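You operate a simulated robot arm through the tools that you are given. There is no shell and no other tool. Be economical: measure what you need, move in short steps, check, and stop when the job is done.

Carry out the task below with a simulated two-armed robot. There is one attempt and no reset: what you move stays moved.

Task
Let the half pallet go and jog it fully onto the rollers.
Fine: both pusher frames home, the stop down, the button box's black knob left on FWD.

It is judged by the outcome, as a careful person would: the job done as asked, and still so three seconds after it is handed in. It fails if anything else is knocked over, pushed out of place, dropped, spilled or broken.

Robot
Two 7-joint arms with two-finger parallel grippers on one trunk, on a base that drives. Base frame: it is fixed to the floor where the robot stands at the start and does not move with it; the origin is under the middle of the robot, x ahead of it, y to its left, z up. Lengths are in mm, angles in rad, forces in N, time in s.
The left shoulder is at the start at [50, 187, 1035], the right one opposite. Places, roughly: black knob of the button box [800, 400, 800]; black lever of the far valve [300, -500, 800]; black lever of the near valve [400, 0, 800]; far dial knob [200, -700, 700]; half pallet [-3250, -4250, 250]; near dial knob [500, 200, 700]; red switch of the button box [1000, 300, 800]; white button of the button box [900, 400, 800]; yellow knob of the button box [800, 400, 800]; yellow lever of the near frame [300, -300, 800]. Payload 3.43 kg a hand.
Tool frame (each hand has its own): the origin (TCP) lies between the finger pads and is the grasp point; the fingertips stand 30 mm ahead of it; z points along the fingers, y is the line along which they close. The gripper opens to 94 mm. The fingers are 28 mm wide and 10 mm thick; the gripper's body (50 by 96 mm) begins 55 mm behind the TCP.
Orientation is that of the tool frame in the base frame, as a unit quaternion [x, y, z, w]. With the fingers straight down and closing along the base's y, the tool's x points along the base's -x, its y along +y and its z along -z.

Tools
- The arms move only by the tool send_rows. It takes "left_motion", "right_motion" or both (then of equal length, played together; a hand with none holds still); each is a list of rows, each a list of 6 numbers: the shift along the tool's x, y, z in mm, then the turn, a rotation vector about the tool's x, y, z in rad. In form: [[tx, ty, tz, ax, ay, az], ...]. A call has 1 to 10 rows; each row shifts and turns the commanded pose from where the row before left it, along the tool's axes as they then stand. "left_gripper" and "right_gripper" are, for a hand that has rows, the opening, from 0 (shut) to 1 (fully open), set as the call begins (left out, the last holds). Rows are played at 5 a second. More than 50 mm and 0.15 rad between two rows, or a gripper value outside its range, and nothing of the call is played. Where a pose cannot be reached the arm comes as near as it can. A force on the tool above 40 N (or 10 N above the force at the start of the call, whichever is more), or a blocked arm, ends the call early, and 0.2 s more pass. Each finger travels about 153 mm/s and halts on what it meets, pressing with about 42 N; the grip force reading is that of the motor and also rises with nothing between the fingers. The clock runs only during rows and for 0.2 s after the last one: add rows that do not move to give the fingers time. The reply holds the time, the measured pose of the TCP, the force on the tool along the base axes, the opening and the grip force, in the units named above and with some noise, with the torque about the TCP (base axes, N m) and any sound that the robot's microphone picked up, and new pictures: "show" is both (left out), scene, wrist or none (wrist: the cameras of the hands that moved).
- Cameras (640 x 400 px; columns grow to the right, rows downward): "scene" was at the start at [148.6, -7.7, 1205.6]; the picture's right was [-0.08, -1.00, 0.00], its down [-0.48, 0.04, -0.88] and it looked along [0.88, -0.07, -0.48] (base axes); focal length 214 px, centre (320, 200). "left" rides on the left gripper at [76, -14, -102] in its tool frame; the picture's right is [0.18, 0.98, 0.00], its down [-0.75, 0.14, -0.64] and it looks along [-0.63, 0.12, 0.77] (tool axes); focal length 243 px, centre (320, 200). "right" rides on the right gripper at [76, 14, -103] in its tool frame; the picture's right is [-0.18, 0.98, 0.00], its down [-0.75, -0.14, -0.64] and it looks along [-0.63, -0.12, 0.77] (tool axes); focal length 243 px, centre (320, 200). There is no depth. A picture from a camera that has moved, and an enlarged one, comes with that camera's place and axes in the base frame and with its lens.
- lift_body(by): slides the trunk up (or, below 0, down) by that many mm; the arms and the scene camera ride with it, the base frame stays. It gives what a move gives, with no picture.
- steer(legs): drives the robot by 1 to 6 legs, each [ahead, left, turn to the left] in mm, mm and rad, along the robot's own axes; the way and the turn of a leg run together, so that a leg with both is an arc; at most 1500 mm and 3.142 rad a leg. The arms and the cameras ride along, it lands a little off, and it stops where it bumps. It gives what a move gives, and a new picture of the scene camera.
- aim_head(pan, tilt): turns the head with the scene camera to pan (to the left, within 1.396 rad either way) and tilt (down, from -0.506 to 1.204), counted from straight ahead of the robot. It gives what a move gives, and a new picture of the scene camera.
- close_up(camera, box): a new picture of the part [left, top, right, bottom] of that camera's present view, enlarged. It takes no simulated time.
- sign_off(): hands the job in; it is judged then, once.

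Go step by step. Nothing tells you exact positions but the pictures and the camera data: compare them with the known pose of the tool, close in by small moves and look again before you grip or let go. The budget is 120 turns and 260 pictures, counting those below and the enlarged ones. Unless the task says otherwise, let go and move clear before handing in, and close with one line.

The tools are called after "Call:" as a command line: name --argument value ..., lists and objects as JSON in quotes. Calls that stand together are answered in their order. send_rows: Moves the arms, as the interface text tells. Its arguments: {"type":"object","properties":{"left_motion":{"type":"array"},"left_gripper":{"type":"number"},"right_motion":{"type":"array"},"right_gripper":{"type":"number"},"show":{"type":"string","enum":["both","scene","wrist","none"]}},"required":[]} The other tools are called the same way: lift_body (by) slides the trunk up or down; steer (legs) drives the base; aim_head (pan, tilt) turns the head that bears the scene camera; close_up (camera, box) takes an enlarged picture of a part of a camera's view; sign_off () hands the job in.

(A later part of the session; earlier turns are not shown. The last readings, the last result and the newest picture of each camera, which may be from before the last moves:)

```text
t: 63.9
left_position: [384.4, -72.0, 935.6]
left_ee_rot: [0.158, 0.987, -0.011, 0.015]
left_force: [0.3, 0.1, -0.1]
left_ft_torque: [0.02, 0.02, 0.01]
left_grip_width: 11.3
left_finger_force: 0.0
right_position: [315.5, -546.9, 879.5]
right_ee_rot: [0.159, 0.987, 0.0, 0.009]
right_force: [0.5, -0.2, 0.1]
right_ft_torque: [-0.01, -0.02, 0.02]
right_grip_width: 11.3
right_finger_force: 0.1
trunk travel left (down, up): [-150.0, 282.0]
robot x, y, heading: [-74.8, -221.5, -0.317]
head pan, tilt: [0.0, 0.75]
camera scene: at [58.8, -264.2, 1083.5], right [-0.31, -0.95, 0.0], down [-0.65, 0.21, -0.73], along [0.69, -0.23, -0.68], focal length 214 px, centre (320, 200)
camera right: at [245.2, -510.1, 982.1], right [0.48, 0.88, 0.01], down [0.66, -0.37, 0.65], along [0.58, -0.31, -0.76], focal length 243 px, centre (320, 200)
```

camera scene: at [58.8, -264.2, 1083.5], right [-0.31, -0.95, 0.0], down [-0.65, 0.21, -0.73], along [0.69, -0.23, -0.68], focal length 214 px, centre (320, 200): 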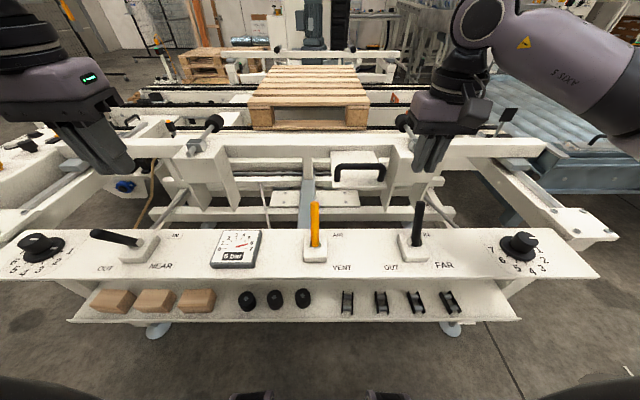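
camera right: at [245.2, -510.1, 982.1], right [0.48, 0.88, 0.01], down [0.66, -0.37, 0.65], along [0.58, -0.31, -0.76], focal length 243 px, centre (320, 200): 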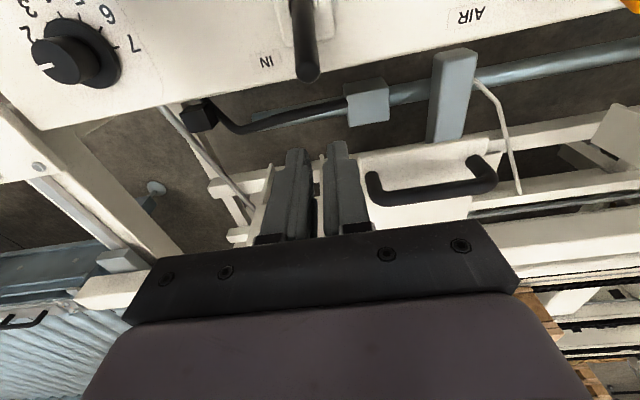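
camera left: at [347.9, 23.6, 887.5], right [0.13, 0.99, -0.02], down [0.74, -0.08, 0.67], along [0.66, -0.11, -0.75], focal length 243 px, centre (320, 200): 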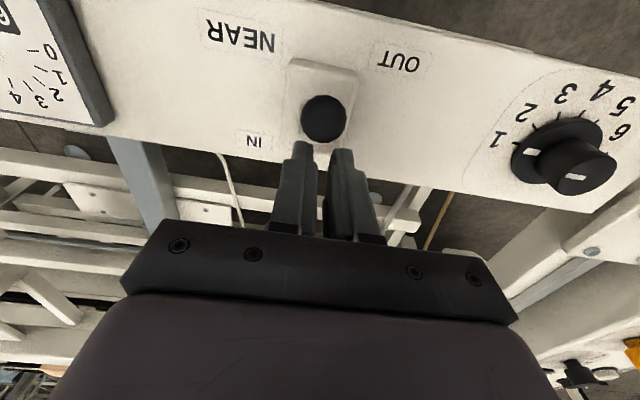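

Lined up within a millimetre or two. Descend behind the lever and pull it toward me.

Call:
send_rows --right_motion '[[0, 0, 40, 0, 0, 0], [0, -1, 35, 0, 0, 0], [0, 0, 23, 0, 0, 0], [0, 0, 0, 0, 0, 0]]' --show "wrist"

Call:
send_rows --right_motion '[[12, 0, 0, 0, 0, 0], [12, 0, 0, 0, 0, 0], [12, 0, 0, 0, 0, 0], [12, 0, 0, 0, 0, 0], [12, 0, 0, 0, 0, 0], [12, 0, 0, 0, 0, 0], [10, 0, 0, 0, 0, 0], [0, 0, 0, 0, 0, 0]]'

```text
t: 64.9
left_position: [382.8, -72.1, 935.4]
left_ee_rot: [0.159, 0.987, -0.011, 0.015]
left_force: [-0.7, -0.2, -0.5]
left_ft_torque: [-0.03, -0.03, 0.0]
left_grip_width: 11.0
left_finger_force: 0.0
right_position: [313.5, -545.3, 780.9]
right_ee_rot: [0.159, 0.987, 0.0, 0.009]
right_force: [-0.1, -0.4, -0.3]
right_ft_torque: [0.04, 0.02, 0.02]
right_grip_width: 11.1
right_finger_force: 0.1
trunk travel left (down, up): [-150.0, 282.0]
robot x, y, heading: [-77.6, -221.3, -0.317]
head pan, tilt: [0.0, 0.75]
camera right: at [244.5, -508.6, 883.9], right [0.48, 0.88, 0.01], down [0.66, -0.37, 0.65], along [0.58, -0.31, -0.76], focal length 243 px, centre (320, 200)
```

right: 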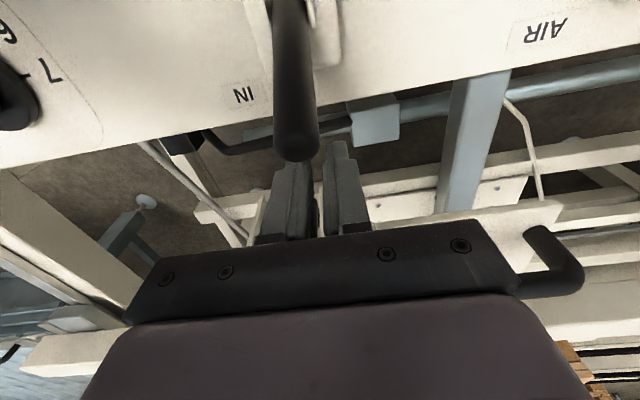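

```text
t: 66.3
left_position: [382.5, -72.1, 934.9]
left_ee_rot: [0.158, 0.987, -0.011, 0.014]
left_force: [-0.3, 0.4, 0.4]
left_ft_torque: [0.0, -0.01, 0.01]
left_grip_width: 11.5
left_finger_force: 0.0
right_position: [253.9, -527.9, 784.5]
right_ee_rot: [0.163, 0.986, 0.0, 0.022]
right_force: [-0.4, 0.7, -0.2]
right_ft_torque: [0.03, -0.01, -0.02]
right_grip_width: 11.2
right_finger_force: 0.1
trunk travel left (down, up): [-150.0, 282.0]
robot x, y, heading: [-73.7, -219.0, -0.317]
head pan, tilt: [0.0, 0.75]
stopped in row 7 (right hand): the force on the tool passed its limit at 45 N (the readings are from after the stop); the commanded pose is now the measured one
camera scene: at [59.1, -264.2, 1083.5], right [-0.31, -0.95, 0.0], down [-0.65, 0.21, -0.73], along [0.7, -0.23, -0.68], focal length 214 px, centre (320, 200)
camera right: at [182.1, -489.5, 884.6], right [0.49, 0.87, 0.02], down [0.64, -0.37, 0.67], along [0.59, -0.32, -0.74], focal length 243 px, centre (320, 200)
```

scene: 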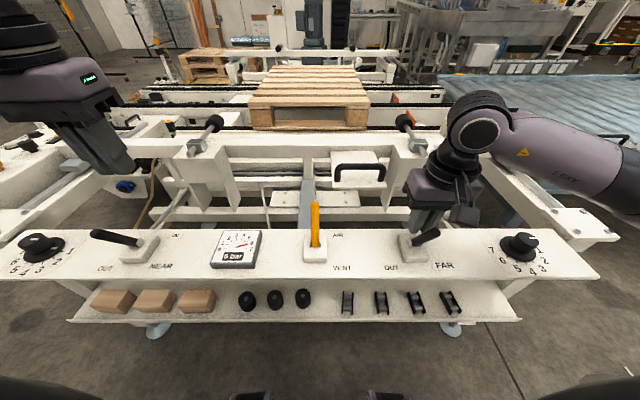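
right: 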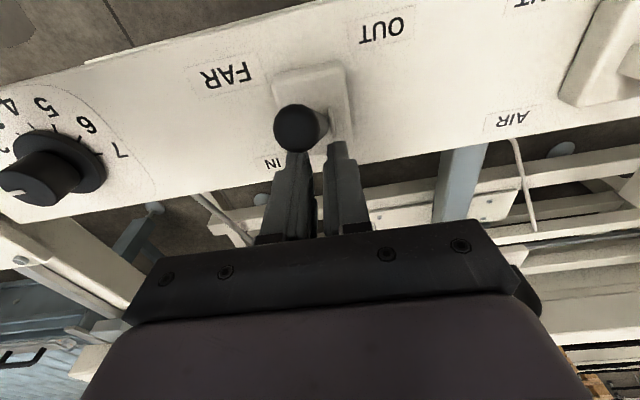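

The far lever is over to OUT as well. I'll lift the right hand clear and watch the far frame.

Call:
send_rows --right_motion '[[-8, 0, -15, 0, 0, 0], [0, 0, -40, 0, 0, 0], [0, 0, -45, 0, 0, 0], [0, 0, -45, 0, 0, 0], [10, 20, -45, 0, 0, 0], [10, 30, -30, 0, 0, 0], [0, 0, 0, 0, 0, 0]]' --show "none"

Call:
aim_head --pan 0.0 --tilt 0.55

Call:
close_up --camera "scene" --box '[120, 60, 520, 300]'

```text
refused: row 5 steps farther than a row can; nothing moved
```

```text
t: 67.1
left_position: [384.0, -71.6, 936.3]
left_ee_rot: [0.158, 0.987, -0.011, 0.015]
left_force: [-0.1, 0.5, -0.6]
left_ft_torque: [-0.01, 0.04, 0.01]
left_grip_width: 11.5
left_finger_force: 0.1
right_position: [253.4, -527.7, 783.7]
right_ee_rot: [0.163, 0.986, 0.001, 0.022]
right_force: [-0.7, -0.5, 0.0]
right_ft_torque: [0.02, -0.02, -0.01]
right_grip_width: 11.2
right_finger_force: 0.1
trunk travel left (down, up): [-150.0, 282.0]
robot x, y, heading: [-75.0, -222.9, -0.313]
head pan, tilt: [0.0, 0.55]
camera scene: at [66.0, -266.4, 1100.8], right [-0.31, -0.95, 0.0], down [-0.5, 0.16, -0.85], along [0.81, -0.26, -0.52], focal length 214 px, centre (320, 200)
```

scene: 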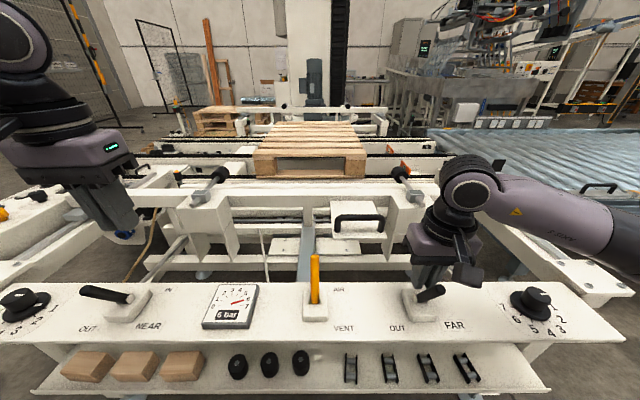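

```text
1.60 times, centred on (320, 180) of scene
camera zoom: at [66.0, -266.4, 1100.8], right [-0.31, -0.95, 0.0], down [-0.5, 0.16, -0.85], along [0.81, -0.26, -0.52], focal length 343 px, centre (320, 232)
```

zoom: 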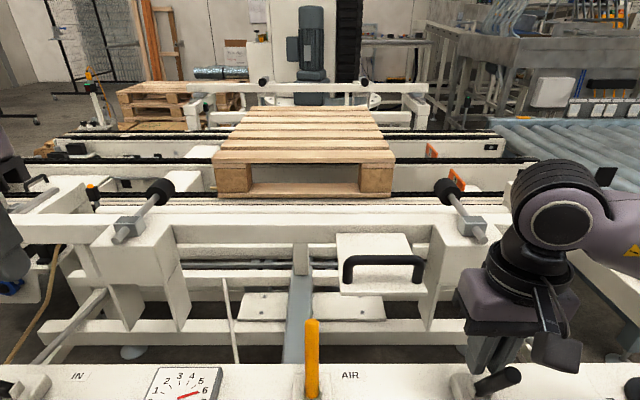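

Call:
send_rows --right_motion '[[-8, 0, -15, 0, 0, 0], [0, 0, -40, 0, 0, 0], [0, 0, -40, 0, 0, 0], [0, 0, -40, 0, 0, 0], [10, 20, -30, 0, 0, 0], [10, 30, -20, 0, 0, 0], [0, 0, 0, 0, 0, 0]]' --show "scene"

Call:
close_up --camera "scene" --box '[160, 80, 440, 220]'

```text
t: 68.7
left_position: [383.1, -71.9, 934.5]
left_ee_rot: [0.158, 0.987, -0.011, 0.015]
left_force: [-0.2, 0.1, 0.3]
left_ft_torque: [0.01, 0.04, 0.0]
left_grip_width: 11.3
left_finger_force: 0.0
right_position: [248.9, -475.7, 968.2]
right_ee_rot: [0.164, 0.986, 0.001, 0.022]
right_force: [-0.5, -0.1, 0.5]
right_ft_torque: [0.03, 0.04, -0.01]
right_grip_width: 11.1
right_finger_force: 0.1
trunk travel left (down, up): [-150.0, 282.0]
robot x, y, heading: [-75.1, -220.7, -0.313]
head pan, tilt: [0.0, 0.55]
camera scene: at [66.0, -266.3, 1100.9], right [-0.31, -0.95, 0.0], down [-0.5, 0.16, -0.85], along [0.81, -0.27, -0.52], focal length 214 px, centre (320, 200)
```

scene: 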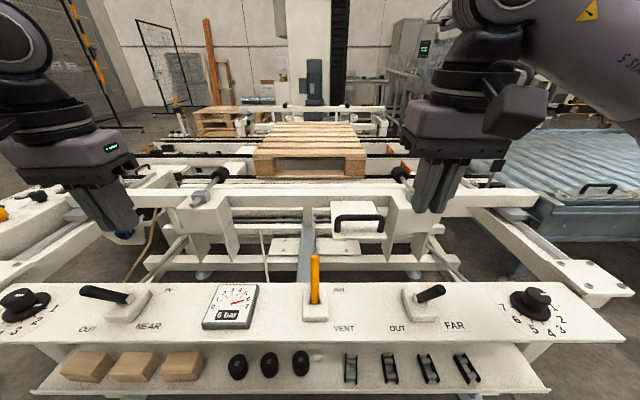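

```text
2.29 times, centred on (300, 150) of scene
camera zoom: at [66.0, -266.3, 1100.9], right [-0.31, -0.95, 0.0], down [-0.5, 0.16, -0.85], along [0.81, -0.27, -0.52], focal length 490 px, centre (366, 314)
```

zoom: 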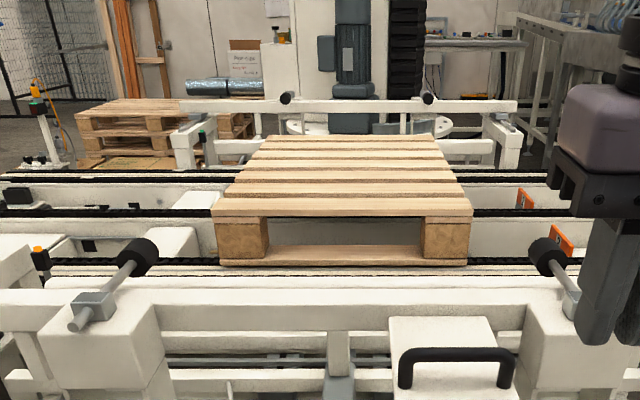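

Both frames have retracted off the pallet. Next I'll raise the trunk and drive back around to the button box for the JOG button.

Call:
lift_body --by 100

Call:
steer --legs '[[0, 1259, 0], [342, 0, 0], [0, 0, -0.54]]'

Call:
close_up --camera "right" --box '[0, 0, 640, 400]'

```text
t: 70.0
left_position: [383.8, -70.8, 1035.0]
left_ee_rot: [0.158, 0.987, -0.011, 0.015]
left_force: [0.6, 0.8, -0.2]
left_ft_torque: [-0.04, -0.02, 0.01]
left_grip_width: 11.2
left_finger_force: 0.1
right_position: [249.6, -475.7, 1067.3]
right_ee_rot: [0.164, 0.986, 0.001, 0.021]
right_force: [-1.3, 0.3, 0.0]
right_ft_torque: [0.02, -0.02, -0.01]
right_grip_width: 11.4
right_finger_force: 0.1
trunk travel left (down, up): [-250.0, 182.0]
robot x, y, heading: [-77.0, -218.7, -0.313]
head pan, tilt: [0.0, 0.55]
```

```text
t: 84.7
left_position: [1111.5, 781.4, 1035.3]
left_ee_rot: [0.414, 0.91, -0.015, 0.011]
left_force: [-0.1, 0.4, 0.1]
left_ft_torque: [-0.02, 0.0, -0.02]
left_grip_width: 11.3
left_finger_force: 0.1
right_position: [788.6, 504.1, 1068.2]
right_ee_rot: [0.418, 0.908, -0.005, 0.021]
right_force: [0.2, -0.4, 0.4]
right_ft_torque: [0.02, 0.01, -0.03]
right_grip_width: 11.3
right_finger_force: 0.0
trunk travel left (down, up): [-250.0, 182.0]
robot x, y, heading: [637.7, 890.6, -0.848]
head pan, tilt: [0.0, 0.55]
camera scene: at [737.6, 776.5, 1200.8], right [-0.75, -0.66, 0.0], down [-0.34, 0.39, -0.85], along [0.56, -0.64, -0.52], focal length 214 px, centre (320, 200)
```

scene: 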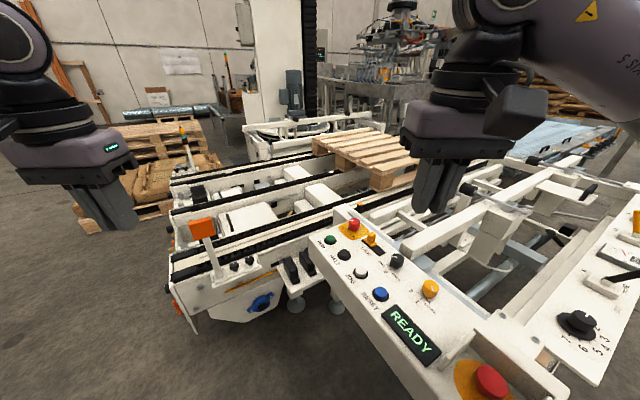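

```text
1.00 times, centred on (320, 200) of right (not enlarged: the box is as wide or as high as the picture)
camera zoom: at [746.5, 573.1, 1168.2], right [0.87, 0.5, 0.02], down [0.36, -0.65, 0.67], along [0.35, -0.58, -0.74], focal length 243 px, centre (320, 200)
```

zoom: 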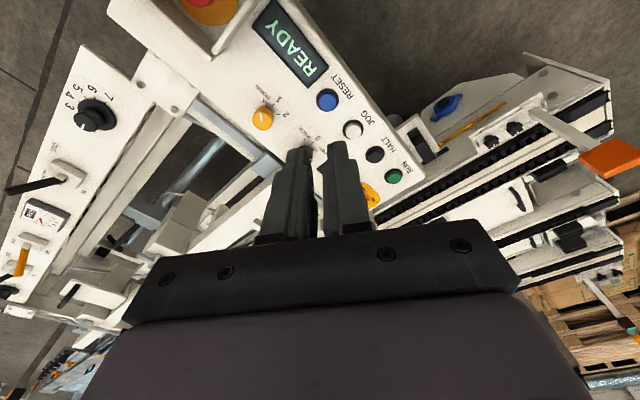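

JOG triangulates to about [899, 438]. I'll close the right fingers and bring them above it.

Call:
send_rows --right_motion '[[-35, 12, 30, 0, 0, 0], [-35, 12, 30, 0, 0, 0], [-30, 12, 35, 0, 0, 0], [-22, 5, 40, 0, 0, 0], [0, 0, 45, 0, 0, 0], [0, 0, 40, 0, 0, 0], [0, 0, 0, 0, 0, 0]]' --right_gripper 0.0

Call:
close_up --camera "right" --box '[220, 60, 420, 220]'

Call:
close_up --camera "scene" --box '[290, 190, 450, 320]'

```text
t: 86.3
left_position: [1109.7, 782.8, 1035.9]
left_ee_rot: [0.414, 0.91, -0.015, 0.012]
left_force: [-0.2, 0.1, 0.8]
left_ft_torque: [0.01, 0.02, -0.03]
left_grip_width: 11.5
left_finger_force: 0.0
right_position: [904.7, 432.6, 850.3]
right_ee_rot: [0.418, 0.908, -0.005, 0.021]
right_force: [-0.7, 0.2, 0.5]
right_ft_torque: [0.03, 0.0, 0.01]
right_grip_width: 0.1
right_finger_force: 33.0
trunk travel left (down, up): [-250.0, 182.0]
robot x, y, heading: [639.4, 890.2, -0.851]
head pan, tilt: [0.0, 0.55]
camera scene: at [737.7, 776.6, 1200.9], right [-0.75, -0.66, 0.0], down [-0.34, 0.39, -0.85], along [0.56, -0.64, -0.52], focal length 214 px, centre (320, 200)
camera right: at [862.6, 500.9, 950.7], right [0.87, 0.5, 0.02], down [0.36, -0.65, 0.67], along [0.35, -0.58, -0.74], focal length 243 px, centre (320, 200)
```

scene: 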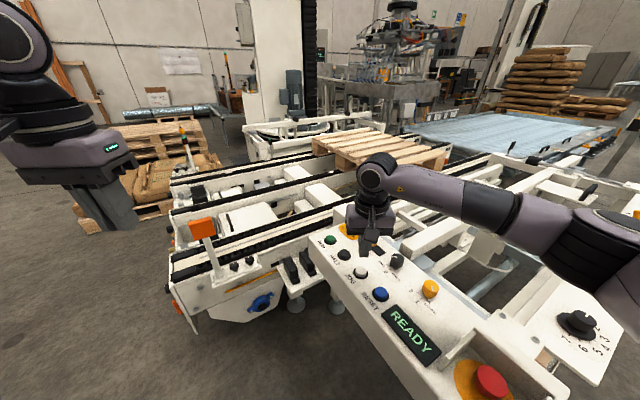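
right: 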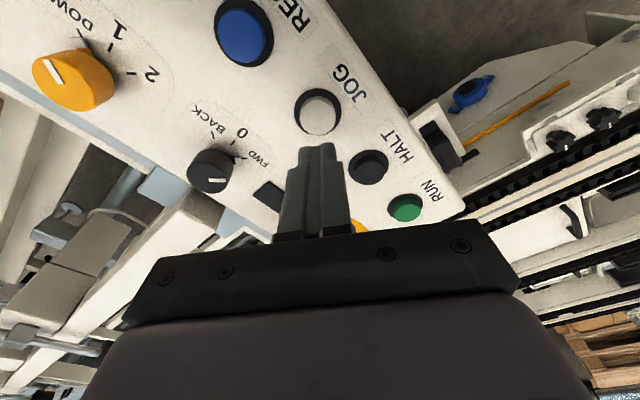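

```text
2.50 times, centred on (320, 140) of right
camera zoom: at [862.6, 500.9, 950.7], right [0.87, 0.5, 0.02], down [0.36, -0.65, 0.67], along [0.35, -0.58, -0.74], focal length 606 px, centre (320, 350)
```

zoom: 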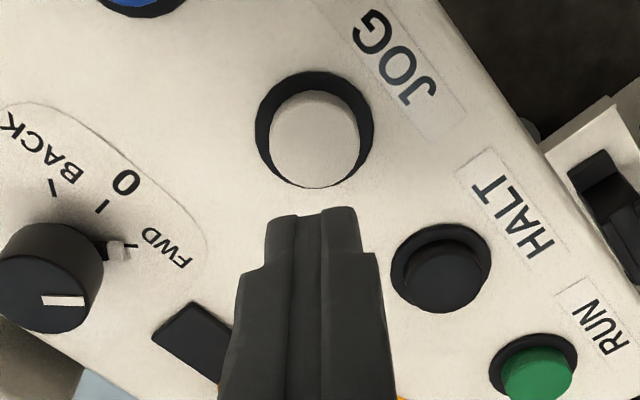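

```text
3.08 times, centred on (370, 255) of scene
camera zoom: at [737.7, 776.6, 1200.9], right [-0.75, -0.66, 0.0], down [-0.34, 0.39, -0.85], along [0.56, -0.64, -0.52], focal length 660 px, centre (166, 31)
```

zoom: 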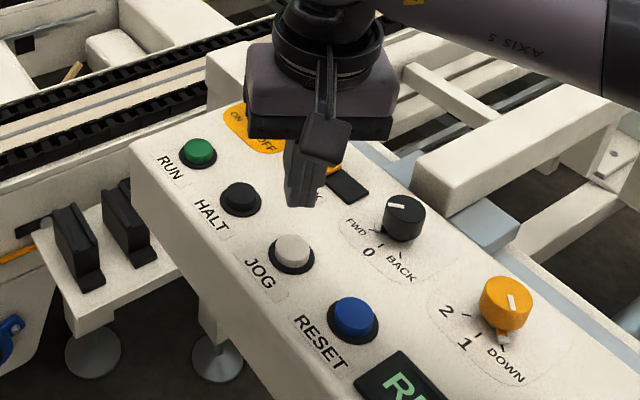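

The fingers are above JOG, needing a 5 mm shift. Before pressing I'll check the exit end and that both frames are home.

Call:
close_up --camera "scene" --box '[230, 90, 560, 220]'

Call:
send_rows --right_motion '[[5.5, 0, 15, 0, 0, 0], [0, 0, 15, 0, 0, 0], [0, 0, 0, 0, 0, 0]]' --show "wrist"

```text
1.94 times, centred on (395, 155) of scene
camera zoom: at [737.7, 776.6, 1200.9], right [-0.75, -0.66, 0.0], down [-0.34, 0.39, -0.85], along [0.56, -0.64, -0.52], focal length 416 px, centre (174, 287)
```

zoom: 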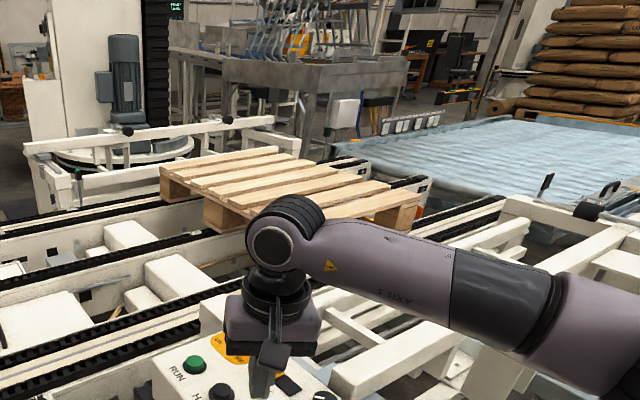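

```text
t: 87.1
left_position: [1110.1, 782.1, 1034.4]
left_ee_rot: [0.413, 0.911, -0.015, 0.012]
left_force: [-0.9, 0.2, -0.2]
left_ft_torque: [0.03, -0.01, 0.03]
left_grip_width: 11.4
left_finger_force: 0.1
right_position: [902.5, 435.3, 821.3]
right_ee_rot: [0.418, 0.908, -0.004, 0.021]
right_force: [0.5, 0.0, -0.5]
right_ft_torque: [0.01, -0.01, 0.02]
right_grip_width: 0.1
right_finger_force: 33.0
trunk travel left (down, up): [-250.0, 182.0]
robot x, y, heading: [641.8, 885.5, -0.853]
head pan, tilt: [0.0, 0.55]
camera right: at [860.7, 505.0, 922.4], right [0.87, 0.5, 0.02], down [0.36, -0.65, 0.67], along [0.35, -0.58, -0.74], focal length 243 px, centre (320, 200)
```

right: 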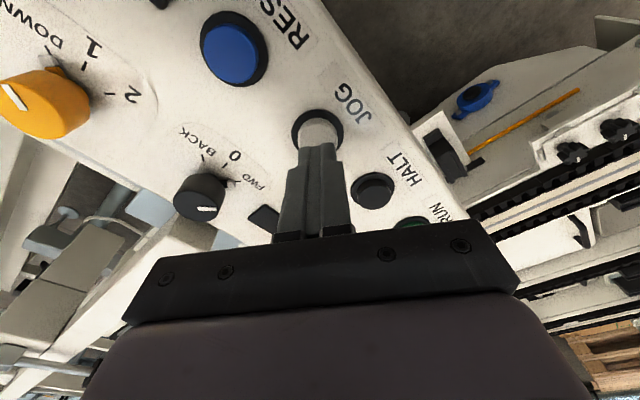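

Centred over JOG. I'll press gently in small steps and watch the pallet.

Call:
send_rows --right_motion '[[0, 0, 6, 0, 0, 0], [0, 0, 5, 0, 0, 0], [0, 0, 4, 0, 0, 0], [0, 0, 3, 0, 0, 0], [0, 0, 2, 0, 0, 0]]' --show "both"

```text
t: 88.3
left_position: [1110.0, 783.8, 1035.1]
left_ee_rot: [0.414, 0.91, -0.016, 0.012]
left_force: [-0.9, -0.4, -0.5]
left_ft_torque: [0.06, 0.0, 0.03]
left_grip_width: 11.5
left_finger_force: 0.1
right_position: [904.0, 434.0, 802.9]
right_ee_rot: [0.419, 0.908, -0.005, 0.021]
right_force: [-0.8, -1.2, 0.0]
right_ft_torque: [-0.02, 0.01, -0.01]
right_grip_width: 0.0
right_finger_force: 33.0
trunk travel left (down, up): [-250.0, 182.0]
robot x, y, heading: [639.5, 890.9, -0.844]
head pan, tilt: [0.0, 0.55]
camera scene: at [737.7, 776.6, 1200.9], right [-0.75, -0.66, 0.0], down [-0.34, 0.39, -0.85], along [0.56, -0.64, -0.52], focal length 214 px, centre (320, 200)
camera right: at [862.4, 504.2, 903.3], right [0.87, 0.5, 0.02], down [0.36, -0.65, 0.67], along [0.35, -0.58, -0.74], focal length 243 px, centre (320, 200)
```

scene: 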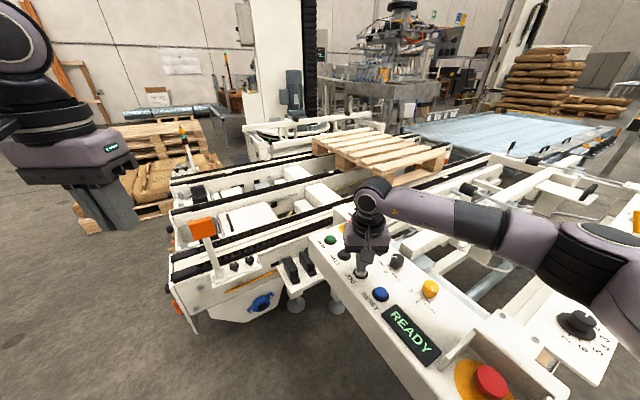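
right: 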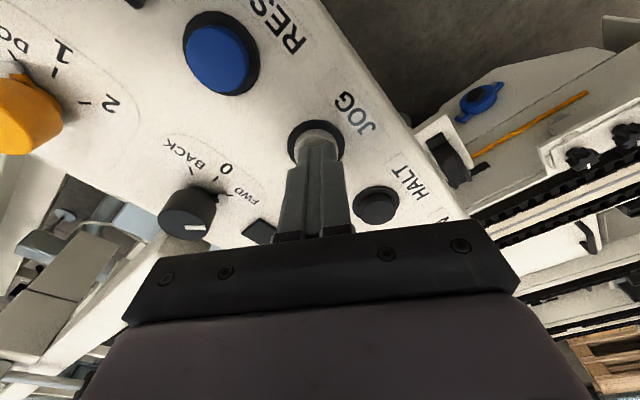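

No contact yet, so I'll keep going down.

Call:
send_rows --right_motion '[[1, 0, 2, 0, 0, 0], [0, 0, 2, 0, 0, 0], [0, 0, 2, 0, 0, 0], [0, 0, 2, 0, 0, 0], [0, 0, 2, 0, 0, 0]]' --show "scene"

```text
t: 89.5
left_position: [1108.3, 784.2, 1036.0]
left_ee_rot: [0.413, 0.911, -0.015, 0.012]
left_force: [-0.2, 0.8, -0.3]
left_ft_torque: [0.01, 0.0, 0.01]
left_grip_width: 11.2
left_finger_force: 0.1
right_position: [904.2, 436.3, 795.6]
right_ee_rot: [0.418, 0.908, -0.005, 0.023]
right_force: [-2.6, -0.1, 20.5]
right_ft_torque: [0.14, 0.23, 0.03]
right_grip_width: 0.0
right_finger_force: 32.6
trunk travel left (down, up): [-250.0, 182.0]
robot x, y, heading: [639.0, 887.1, -0.85]
head pan, tilt: [0.0, 0.55]
heard: click
camera scene: at [736.6, 778.0, 1201.4], right [-0.75, -0.66, 0.0], down [-0.34, 0.39, -0.85], along [0.56, -0.64, -0.52], focal length 214 px, centre (320, 200)
```

scene: 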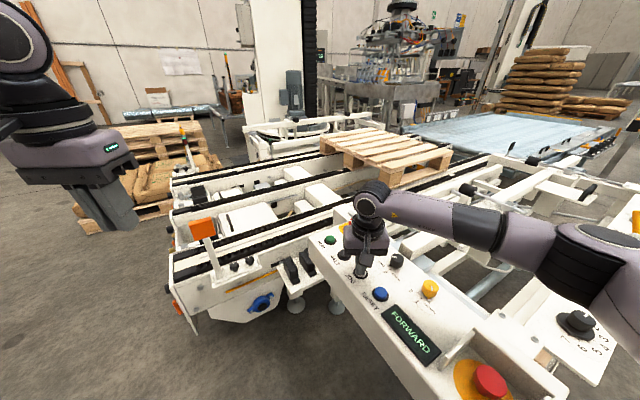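

It clicked, the display says FORWARD, and the pallet is creeping toward the rollers. I'll hold still and watch.

Call:
send_rows --right_motion '[[0, 0, 0, 0, 0, 0], [0, 0, 0, 0, 0, 0], [0, 0, 0, 0, 0, 0], [0, 0, 0, 0, 0, 0], [0, 0, 0, 0, 0, 0]]' --show "scene"

```text
t: 90.7
left_position: [1107.3, 783.6, 1036.5]
left_ee_rot: [0.413, 0.91, -0.015, 0.012]
left_force: [0.3, 0.5, 0.8]
left_ft_torque: [-0.02, 0.01, -0.01]
left_grip_width: 11.2
left_finger_force: 0.0
right_position: [902.8, 436.3, 794.4]
right_ee_rot: [0.418, 0.908, -0.005, 0.023]
right_force: [-3.4, -2.4, 24.6]
right_ft_torque: [0.17, 0.24, 0.02]
right_grip_width: 0.0
right_finger_force: 33.4
trunk travel left (down, up): [-250.0, 182.0]
robot x, y, heading: [640.3, 888.4, -0.848]
head pan, tilt: [0.0, 0.55]
camera scene: at [736.6, 778.1, 1201.2], right [-0.75, -0.66, 0.0], down [-0.34, 0.39, -0.85], along [0.56, -0.64, -0.52], focal length 214 px, centre (320, 200)
```

scene: 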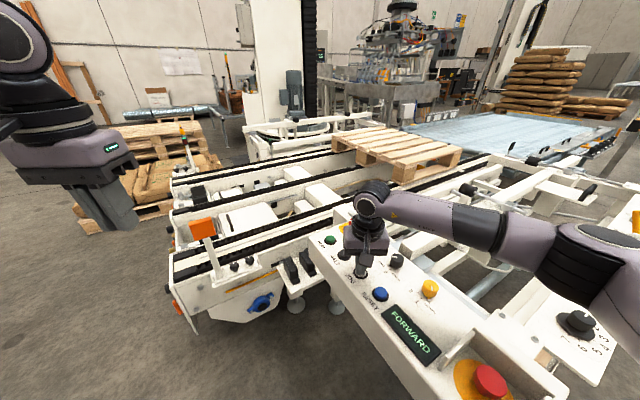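

The pallet moves steadily; I keep holding JOG.

Call:
send_rows --right_motion '[[0, 0, 0, 0, 0, 0], [0, 0, 0, 0, 0, 0], [0, 0, 0, 0, 0, 0], [0, 0, 0, 0, 0, 0], [0, 0, 0, 0, 0, 0], [0, 0, 0, 0, 0, 0], [0, 0, 0, 0, 0, 0], [0, 0, 0, 0, 0, 0], [0, 0, 0, 0, 0, 0], [0, 0, 0, 0, 0, 0]]' --show "scene"

```text
t: 92.9
left_position: [1109.6, 783.5, 1034.4]
left_ee_rot: [0.413, 0.91, -0.014, 0.012]
left_force: [-0.2, 0.3, -0.5]
left_ft_torque: [0.01, 0.0, -0.01]
left_grip_width: 11.2
left_finger_force: 0.1
right_position: [903.3, 436.4, 795.4]
right_ee_rot: [0.418, 0.908, -0.005, 0.023]
right_force: [-2.4, -2.7, 24.1]
right_ft_torque: [0.17, 0.24, 0.01]
right_grip_width: 0.1
right_finger_force: 33.2
trunk travel left (down, up): [-250.0, 182.0]
robot x, y, heading: [640.4, 889.1, -0.851]
head pan, tilt: [0.0, 0.55]
camera scene: at [736.6, 778.1, 1201.2], right [-0.75, -0.66, 0.0], down [-0.34, 0.39, -0.85], along [0.56, -0.64, -0.52], focal length 214 px, centre (320, 200)
```

scene: 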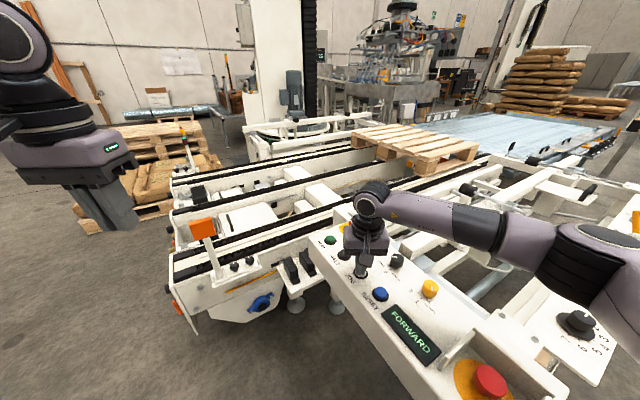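

Continuing to hold.

Call:
send_rows --right_motion '[[0, 0, 0, 0, 0, 0], [0, 0, 0, 0, 0, 0], [0, 0, 0, 0, 0, 0], [0, 0, 0, 0, 0, 0], [0, 0, 0, 0, 0, 0], [0, 0, 0, 0, 0, 0], [0, 0, 0, 0, 0, 0], [0, 0, 0, 0, 0, 0], [0, 0, 0, 0, 0, 0], [0, 0, 0, 0, 0, 0]]' --show "scene"

Call:
close_up --camera "scene" --box '[340, 90, 600, 220]'

```text
t: 95.1
left_position: [1109.2, 784.1, 1036.4]
left_ee_rot: [0.413, 0.911, -0.015, 0.012]
left_force: [-0.1, 0.7, -0.1]
left_ft_torque: [0.01, 0.0, 0.01]
left_grip_width: 11.5
left_finger_force: 0.0
right_position: [904.2, 437.4, 794.8]
right_ee_rot: [0.418, 0.908, -0.004, 0.023]
right_force: [-2.3, -1.1, 24.3]
right_ft_torque: [0.17, 0.22, 0.02]
right_grip_width: 0.4
right_finger_force: 32.8
trunk travel left (down, up): [-250.0, 182.0]
robot x, y, heading: [639.5, 887.4, -0.851]
head pan, tilt: [0.0, 0.55]
camera scene: at [736.7, 778.1, 1201.2], right [-0.75, -0.66, 0.0], down [-0.34, 0.39, -0.85], along [0.56, -0.64, -0.52], focal length 214 px, centre (320, 200)
```

scene: 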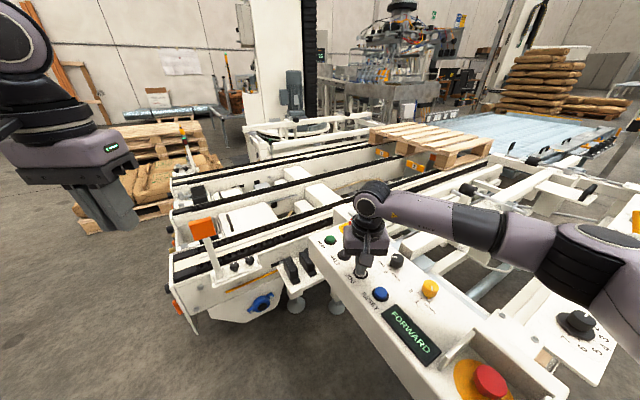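

```text
2.46 times, centred on (470, 155) of scene
camera zoom: at [736.7, 778.1, 1201.2], right [-0.75, -0.66, 0.0], down [-0.34, 0.39, -0.85], along [0.56, -0.64, -0.52], focal length 528 px, centre (-49, 311)
```

zoom: 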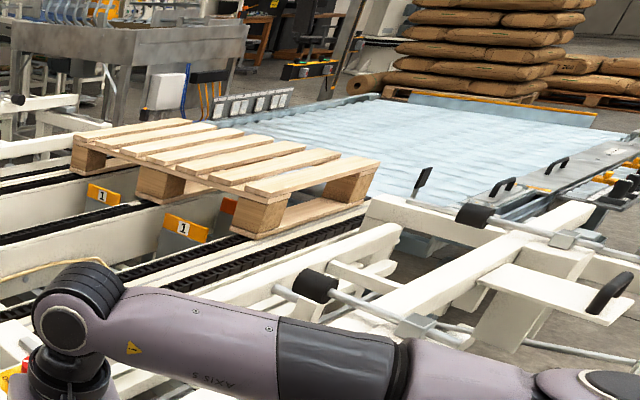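

The pallet passes over the lowered stops 1 and is heading over 2. I keep holding.

Call:
send_rows --right_motion '[[0, 0, 0, 0, 0, 0], [0, 0, 0, 0, 0, 0], [0, 0, 0, 0, 0, 0], [0, 0, 0, 0, 0, 0], [0, 0, 0, 0, 0, 0], [0, 0, 0, 0, 0, 0], [0, 0, 0, 0, 0, 0], [0, 0, 0, 0, 0, 0], [0, 0, 0, 0, 0, 0], [0, 0, 0, 0, 0, 0]]' --show "none"

Call:
close_up --camera "scene" --box '[340, 90, 600, 220]'

```text
t: 97.3
left_position: [1109.1, 783.3, 1035.8]
left_ee_rot: [0.413, 0.91, -0.015, 0.012]
left_force: [0.3, 0.2, 0.2]
left_ft_torque: [0.01, -0.01, 0.0]
left_grip_width: 11.2
left_finger_force: 0.1
right_position: [904.0, 436.6, 795.1]
right_ee_rot: [0.418, 0.908, -0.005, 0.023]
right_force: [-0.6, -1.3, 24.1]
right_ft_torque: [0.16, 0.24, 0.02]
right_grip_width: 0.0
right_finger_force: 32.9
trunk travel left (down, up): [-250.0, 182.0]
robot x, y, heading: [636.5, 886.7, -0.846]
head pan, tilt: [0.0, 0.55]
```

```text
2.46 times, centred on (470, 155) of scene
camera zoom: at [736.7, 778.1, 1201.2], right [-0.75, -0.66, 0.0], down [-0.34, 0.39, -0.85], along [0.56, -0.64, -0.52], focal length 528 px, centre (-49, 311)
```

zoom: 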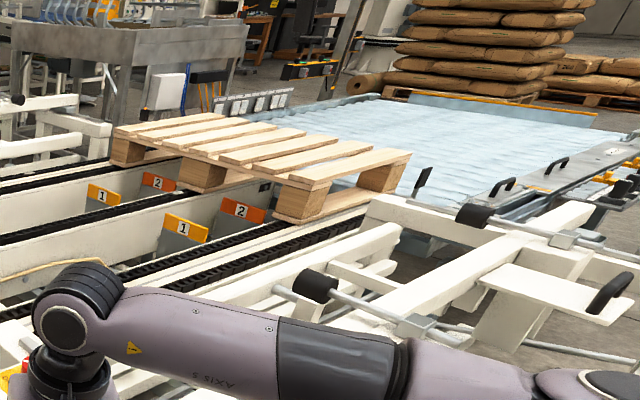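

Stops 2 are also down and passed. Holding on.

Call:
send_rows --right_motion '[[0, 0, 0, 0, 0, 0], [0, 0, 0, 0, 0, 0], [0, 0, 0, 0, 0, 0], [0, 0, 0, 0, 0, 0], [0, 0, 0, 0, 0, 0], [0, 0, 0, 0, 0, 0], [0, 0, 0, 0, 0, 0], [0, 0, 0, 0, 0, 0], [0, 0, 0, 0, 0, 0], [0, 0, 0, 0, 0, 0]]' --show "none"

Call:
close_up --camera "scene" --box '[340, 90, 600, 220]'

Call:
send_rows --right_motion '[[0, 0, 0, 0, 0, 0], [0, 0, 0, 0, 0, 0], [0, 0, 0, 0, 0, 0], [0, 0, 0, 0, 0, 0], [0, 0, 0, 0, 0, 0], [0, 0, 0, 0, 0, 0], [0, 0, 0, 0, 0, 0], [0, 0, 0, 0, 0, 0], [0, 0, 0, 0, 0, 0], [0, 0, 0, 0, 0, 0]]' --show "none"

Call:
close_up --camera "scene" --box '[340, 90, 600, 220]'

```text
t: 99.5
left_position: [1109.8, 784.1, 1036.7]
left_ee_rot: [0.413, 0.911, -0.015, 0.011]
left_force: [0.7, -0.4, -0.2]
left_ft_torque: [0.02, 0.03, 0.0]
left_grip_width: 11.2
left_finger_force: 0.0
right_position: [903.8, 435.2, 795.8]
right_ee_rot: [0.418, 0.908, -0.004, 0.022]
right_force: [-1.2, -0.1, 24.5]
right_ft_torque: [0.21, 0.24, -0.01]
right_grip_width: 0.2
right_finger_force: 33.0
trunk travel left (down, up): [-250.0, 182.0]
robot x, y, heading: [639.9, 881.8, -0.852]
head pan, tilt: [0.0, 0.55]
```

```text
2.46 times, centred on (470, 155) of scene
camera zoom: at [736.7, 778.2, 1201.2], right [-0.75, -0.66, 0.0], down [-0.34, 0.39, -0.85], along [0.56, -0.64, -0.52], focal length 528 px, centre (-49, 311)
```

zoom: 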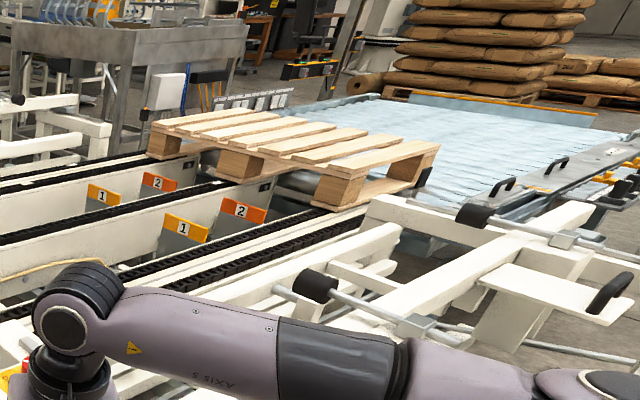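

```text
t: 101.7
left_position: [1109.5, 783.7, 1036.6]
left_ee_rot: [0.413, 0.91, -0.016, 0.013]
left_force: [1.0, 0.9, -0.1]
left_ft_torque: [0.0, -0.04, 0.0]
left_grip_width: 11.1
left_finger_force: 0.2
right_position: [904.4, 436.9, 795.0]
right_ee_rot: [0.419, 0.908, -0.005, 0.023]
right_force: [-1.0, -0.9, 24.4]
right_ft_torque: [0.21, 0.2, -0.03]
right_grip_width: 0.3
right_finger_force: 32.7
trunk travel left (down, up): [-250.0, 182.0]
robot x, y, heading: [642.0, 889.3, -0.85]
head pan, tilt: [0.0, 0.55]
```

```text
2.46 times, centred on (470, 155) of scene
camera zoom: at [736.8, 778.2, 1201.2], right [-0.75, -0.66, 0.0], down [-0.34, 0.39, -0.85], along [0.56, -0.64, -0.52], focal length 528 px, centre (-49, 311)
```

zoom: 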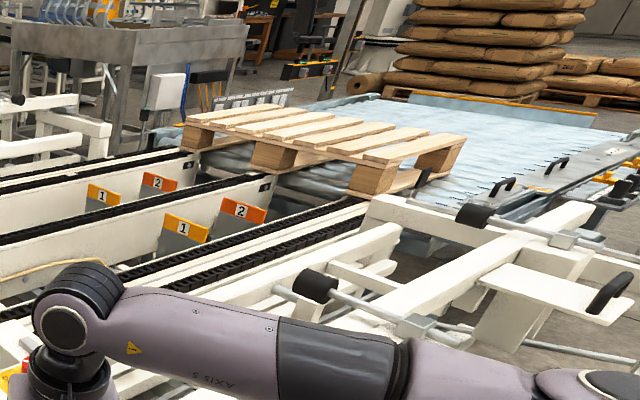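

The trailing end is nearly off the chains. A little more.

Call:
send_rows --right_motion '[[0, 0, 0, 0, 0, 0], [0, 0, 0, 0, 0, 0], [0, 0, 0, 0, 0, 0], [0, 0, 0, 0, 0, 0], [0, 0, 0, 0, 0, 0], [0, 0, 0, 0, 0, 0], [0, 0, 0, 0, 0, 0]]' --show "none"

Call:
close_up --camera "scene" --box '[380, 110, 560, 200]'

Call:
send_rows --right_motion '[[0, 0, 0, 0, 0, 0], [0, 0, 0, 0, 0, 0], [0, 0, 0, 0, 0, 0], [0, 0, 0, 0, 0, 0], [0, 0, 0, 0, 0, 0], [0, 0, 0, 0, 0, 0], [0, 0, 0, 0, 0, 0]]' --show "none"

Call:
close_up --camera "scene" --box '[380, 110, 560, 200]'

```text
t: 103.3
left_position: [1108.9, 783.5, 1035.9]
left_ee_rot: [0.413, 0.91, -0.016, 0.013]
left_force: [-0.2, -0.4, -0.2]
left_ft_torque: [0.01, 0.0, 0.0]
left_grip_width: 11.5
left_finger_force: 0.1
right_position: [904.6, 436.0, 796.3]
right_ee_rot: [0.418, 0.908, -0.004, 0.023]
right_force: [-0.1, 0.0, 24.2]
right_ft_torque: [0.22, 0.2, 0.01]
right_grip_width: 0.0
right_finger_force: 33.2
trunk travel left (down, up): [-250.0, 182.0]
robot x, y, heading: [640.1, 887.5, -0.852]
head pan, tilt: [0.0, 0.55]
```

```text
3.56 times, centred on (470, 155) of scene
camera zoom: at [736.8, 778.2, 1201.2], right [-0.75, -0.66, 0.0], down [-0.34, 0.39, -0.85], along [0.56, -0.64, -0.52], focal length 763 px, centre (-213, 360)
```

zoom: 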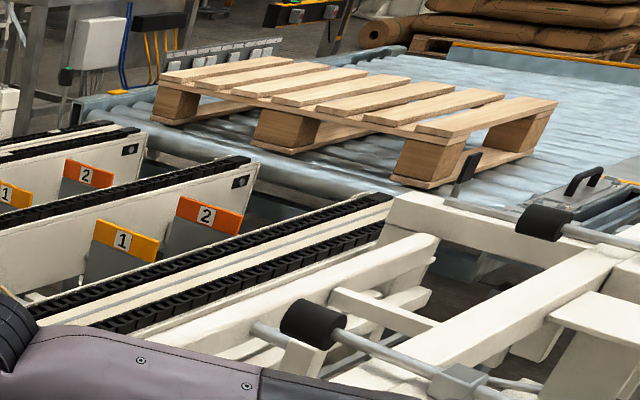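

```text
t: 104.9
left_position: [1109.9, 783.6, 1035.7]
left_ee_rot: [0.413, 0.911, -0.015, 0.013]
left_force: [0.7, -0.3, -0.3]
left_ft_torque: [0.01, -0.02, -0.03]
left_grip_width: 11.5
left_finger_force: 0.0
right_position: [903.5, 437.9, 795.6]
right_ee_rot: [0.419, 0.908, -0.004, 0.023]
right_force: [-0.1, -0.2, 23.0]
right_ft_torque: [0.24, 0.18, -0.02]
right_grip_width: 0.0
right_finger_force: 33.0
trunk travel left (down, up): [-250.0, 182.0]
robot x, y, heading: [641.0, 888.6, -0.855]
head pan, tilt: [0.0, 0.55]
```

```text
3.56 times, centred on (470, 155) of scene
camera zoom: at [736.8, 778.2, 1201.2], right [-0.75, -0.66, 0.0], down [-0.34, 0.39, -0.85], along [0.56, -0.64, -0.52], focal length 763 px, centre (-213, 360)
```

zoom: 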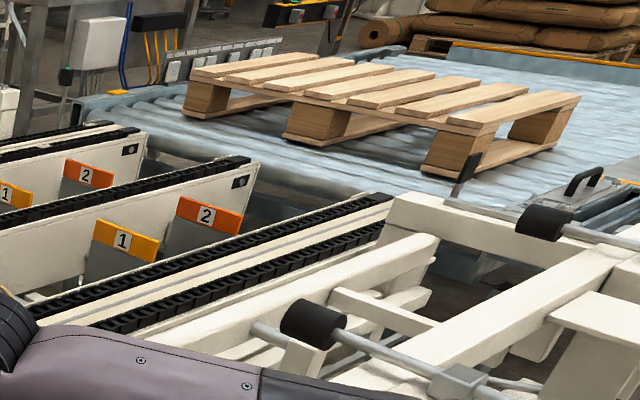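

The pallet sits wholly on the rollers, clear of the chains. I'll release JOG and lift away.

Call:
send_rows --right_motion '[[0, 0, -30, 0, 0, 0], [0, 0, -40, 0, 0, 0], [0, 0, -40, 0, 0, 0], [40, -10, -30, 0, 0, 0], [40, -10, -30, 0, 0, 0], [40, 0, -20, 0, 0, 0], [0, 0, 0, 0, 0, 0]]' --show "both"

Call:
close_up --camera "right" --box '[200, 0, 520, 200]'

Call:
close_up --camera "scene" --box '[230, 90, 600, 300]'

```text
refused: row 4 steps farther than a row can; nothing moved
```

```text
2.00 times, centred on (360, 100) of right
camera zoom: at [862.1, 506.1, 895.6], right [0.87, 0.5, 0.02], down [0.36, -0.65, 0.67], along [0.35, -0.58, -0.74], focal length 485 px, centre (240, 400)
```

zoom: 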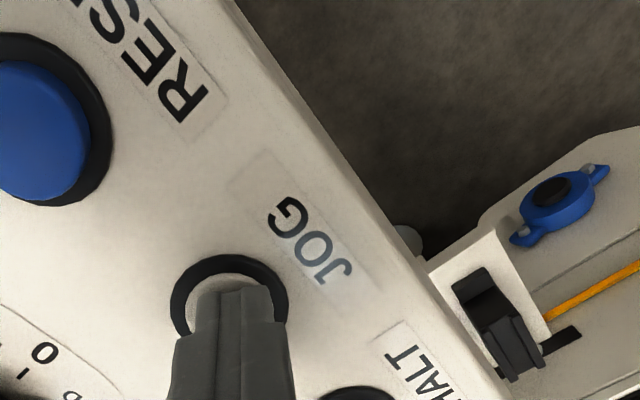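

```text
1.73 times, centred on (415, 195) of scene
camera zoom: at [736.8, 778.2, 1201.2], right [-0.75, -0.66, 0.0], down [-0.34, 0.39, -0.85], along [0.56, -0.64, -0.52], focal length 371 px, centre (156, 209)
```

zoom: 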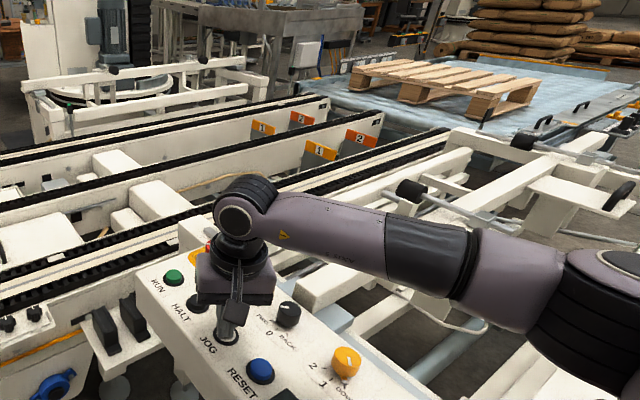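

Call:
send_rows --right_motion '[[0, 0, -30, 0, 0, 0], [0, 0, -40, 0, 0, 0], [0, 0, -40, 0, 0, 0], [35, -10, -30, 0, 0, 0], [35, -10, -30, 0, 0, 0], [40, 0, -20, 0, 0, 0], [0, 0, 0, 0, 0, 0]]' --show "both"

Call:
close_up --camera "right" --box '[200, 50, 440, 210]'

Call:
close_up --camera "scene" --box '[200, 90, 600, 340]'

```text
t: 106.5
left_position: [1111.0, 782.0, 1034.3]
left_ee_rot: [0.413, 0.91, -0.015, 0.012]
left_force: [-0.3, 0.5, -0.6]
left_ft_torque: [-0.02, 0.02, 0.01]
left_grip_width: 11.2
left_finger_force: 0.1
right_position: [810.7, 511.2, 979.3]
right_ee_rot: [0.419, 0.908, -0.006, 0.021]
right_force: [-0.6, 0.3, 0.7]
right_ft_torque: [0.0, -0.03, 0.0]
right_grip_width: 0.2
right_finger_force: 33.0
trunk travel left (down, up): [-250.0, 182.0]
robot x, y, heading: [641.1, 889.7, -0.847]
head pan, tilt: [0.0, 0.55]
camera scene: at [737.7, 776.6, 1200.8], right [-0.75, -0.66, 0.0], down [-0.34, 0.39, -0.85], along [0.56, -0.64, -0.52], focal length 214 px, centre (320, 200)
camera right: at [769.6, 579.7, 1080.8], right [0.87, 0.5, 0.02], down [0.36, -0.65, 0.67], along [0.35, -0.58, -0.74], focal length 243 px, centre (320, 200)
```

scene: 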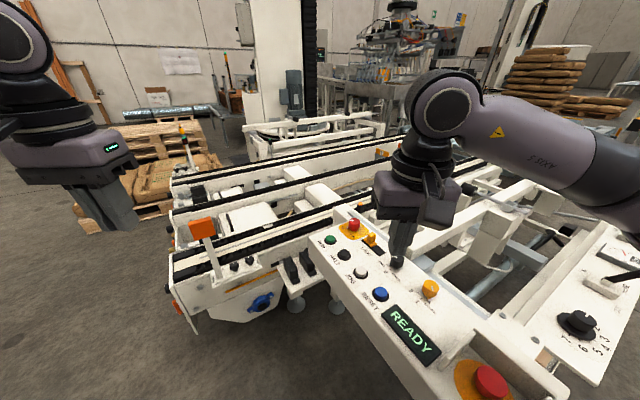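
right: 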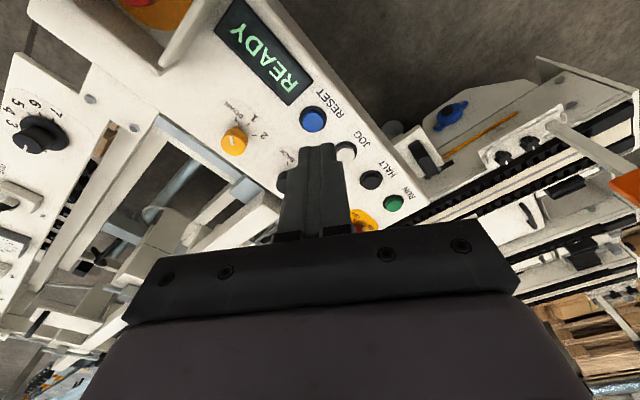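

```text
2.50 times, centred on (320, 130) of right
camera zoom: at [769.6, 579.7, 1080.8], right [0.87, 0.5, 0.02], down [0.36, -0.65, 0.67], along [0.35, -0.58, -0.74], focal length 606 px, centre (320, 375)
```

zoom: 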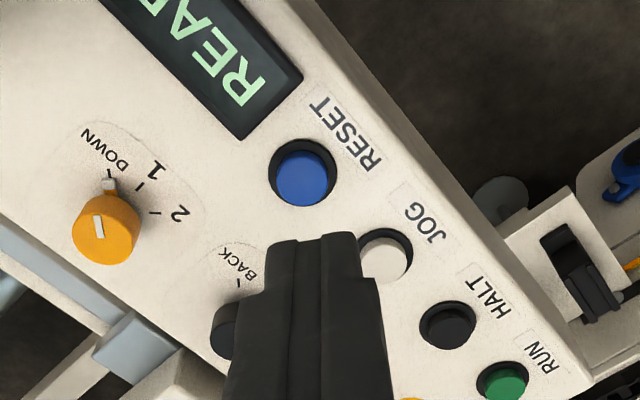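

```text
1.60 times, centred on (400, 215) of scene
camera zoom: at [737.7, 776.6, 1200.8], right [-0.75, -0.66, 0.0], down [-0.34, 0.39, -0.85], along [0.56, -0.64, -0.52], focal length 343 px, centre (192, 176)
```

zoom: 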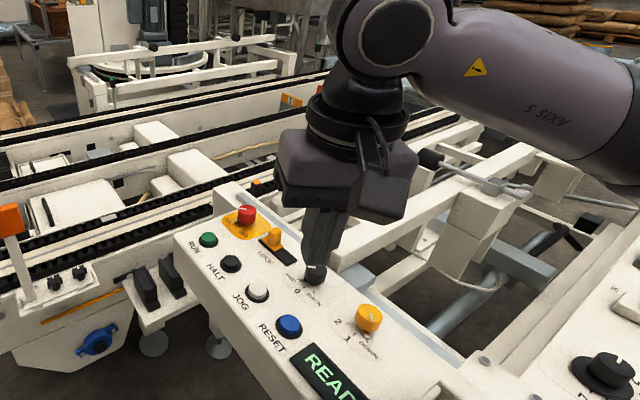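

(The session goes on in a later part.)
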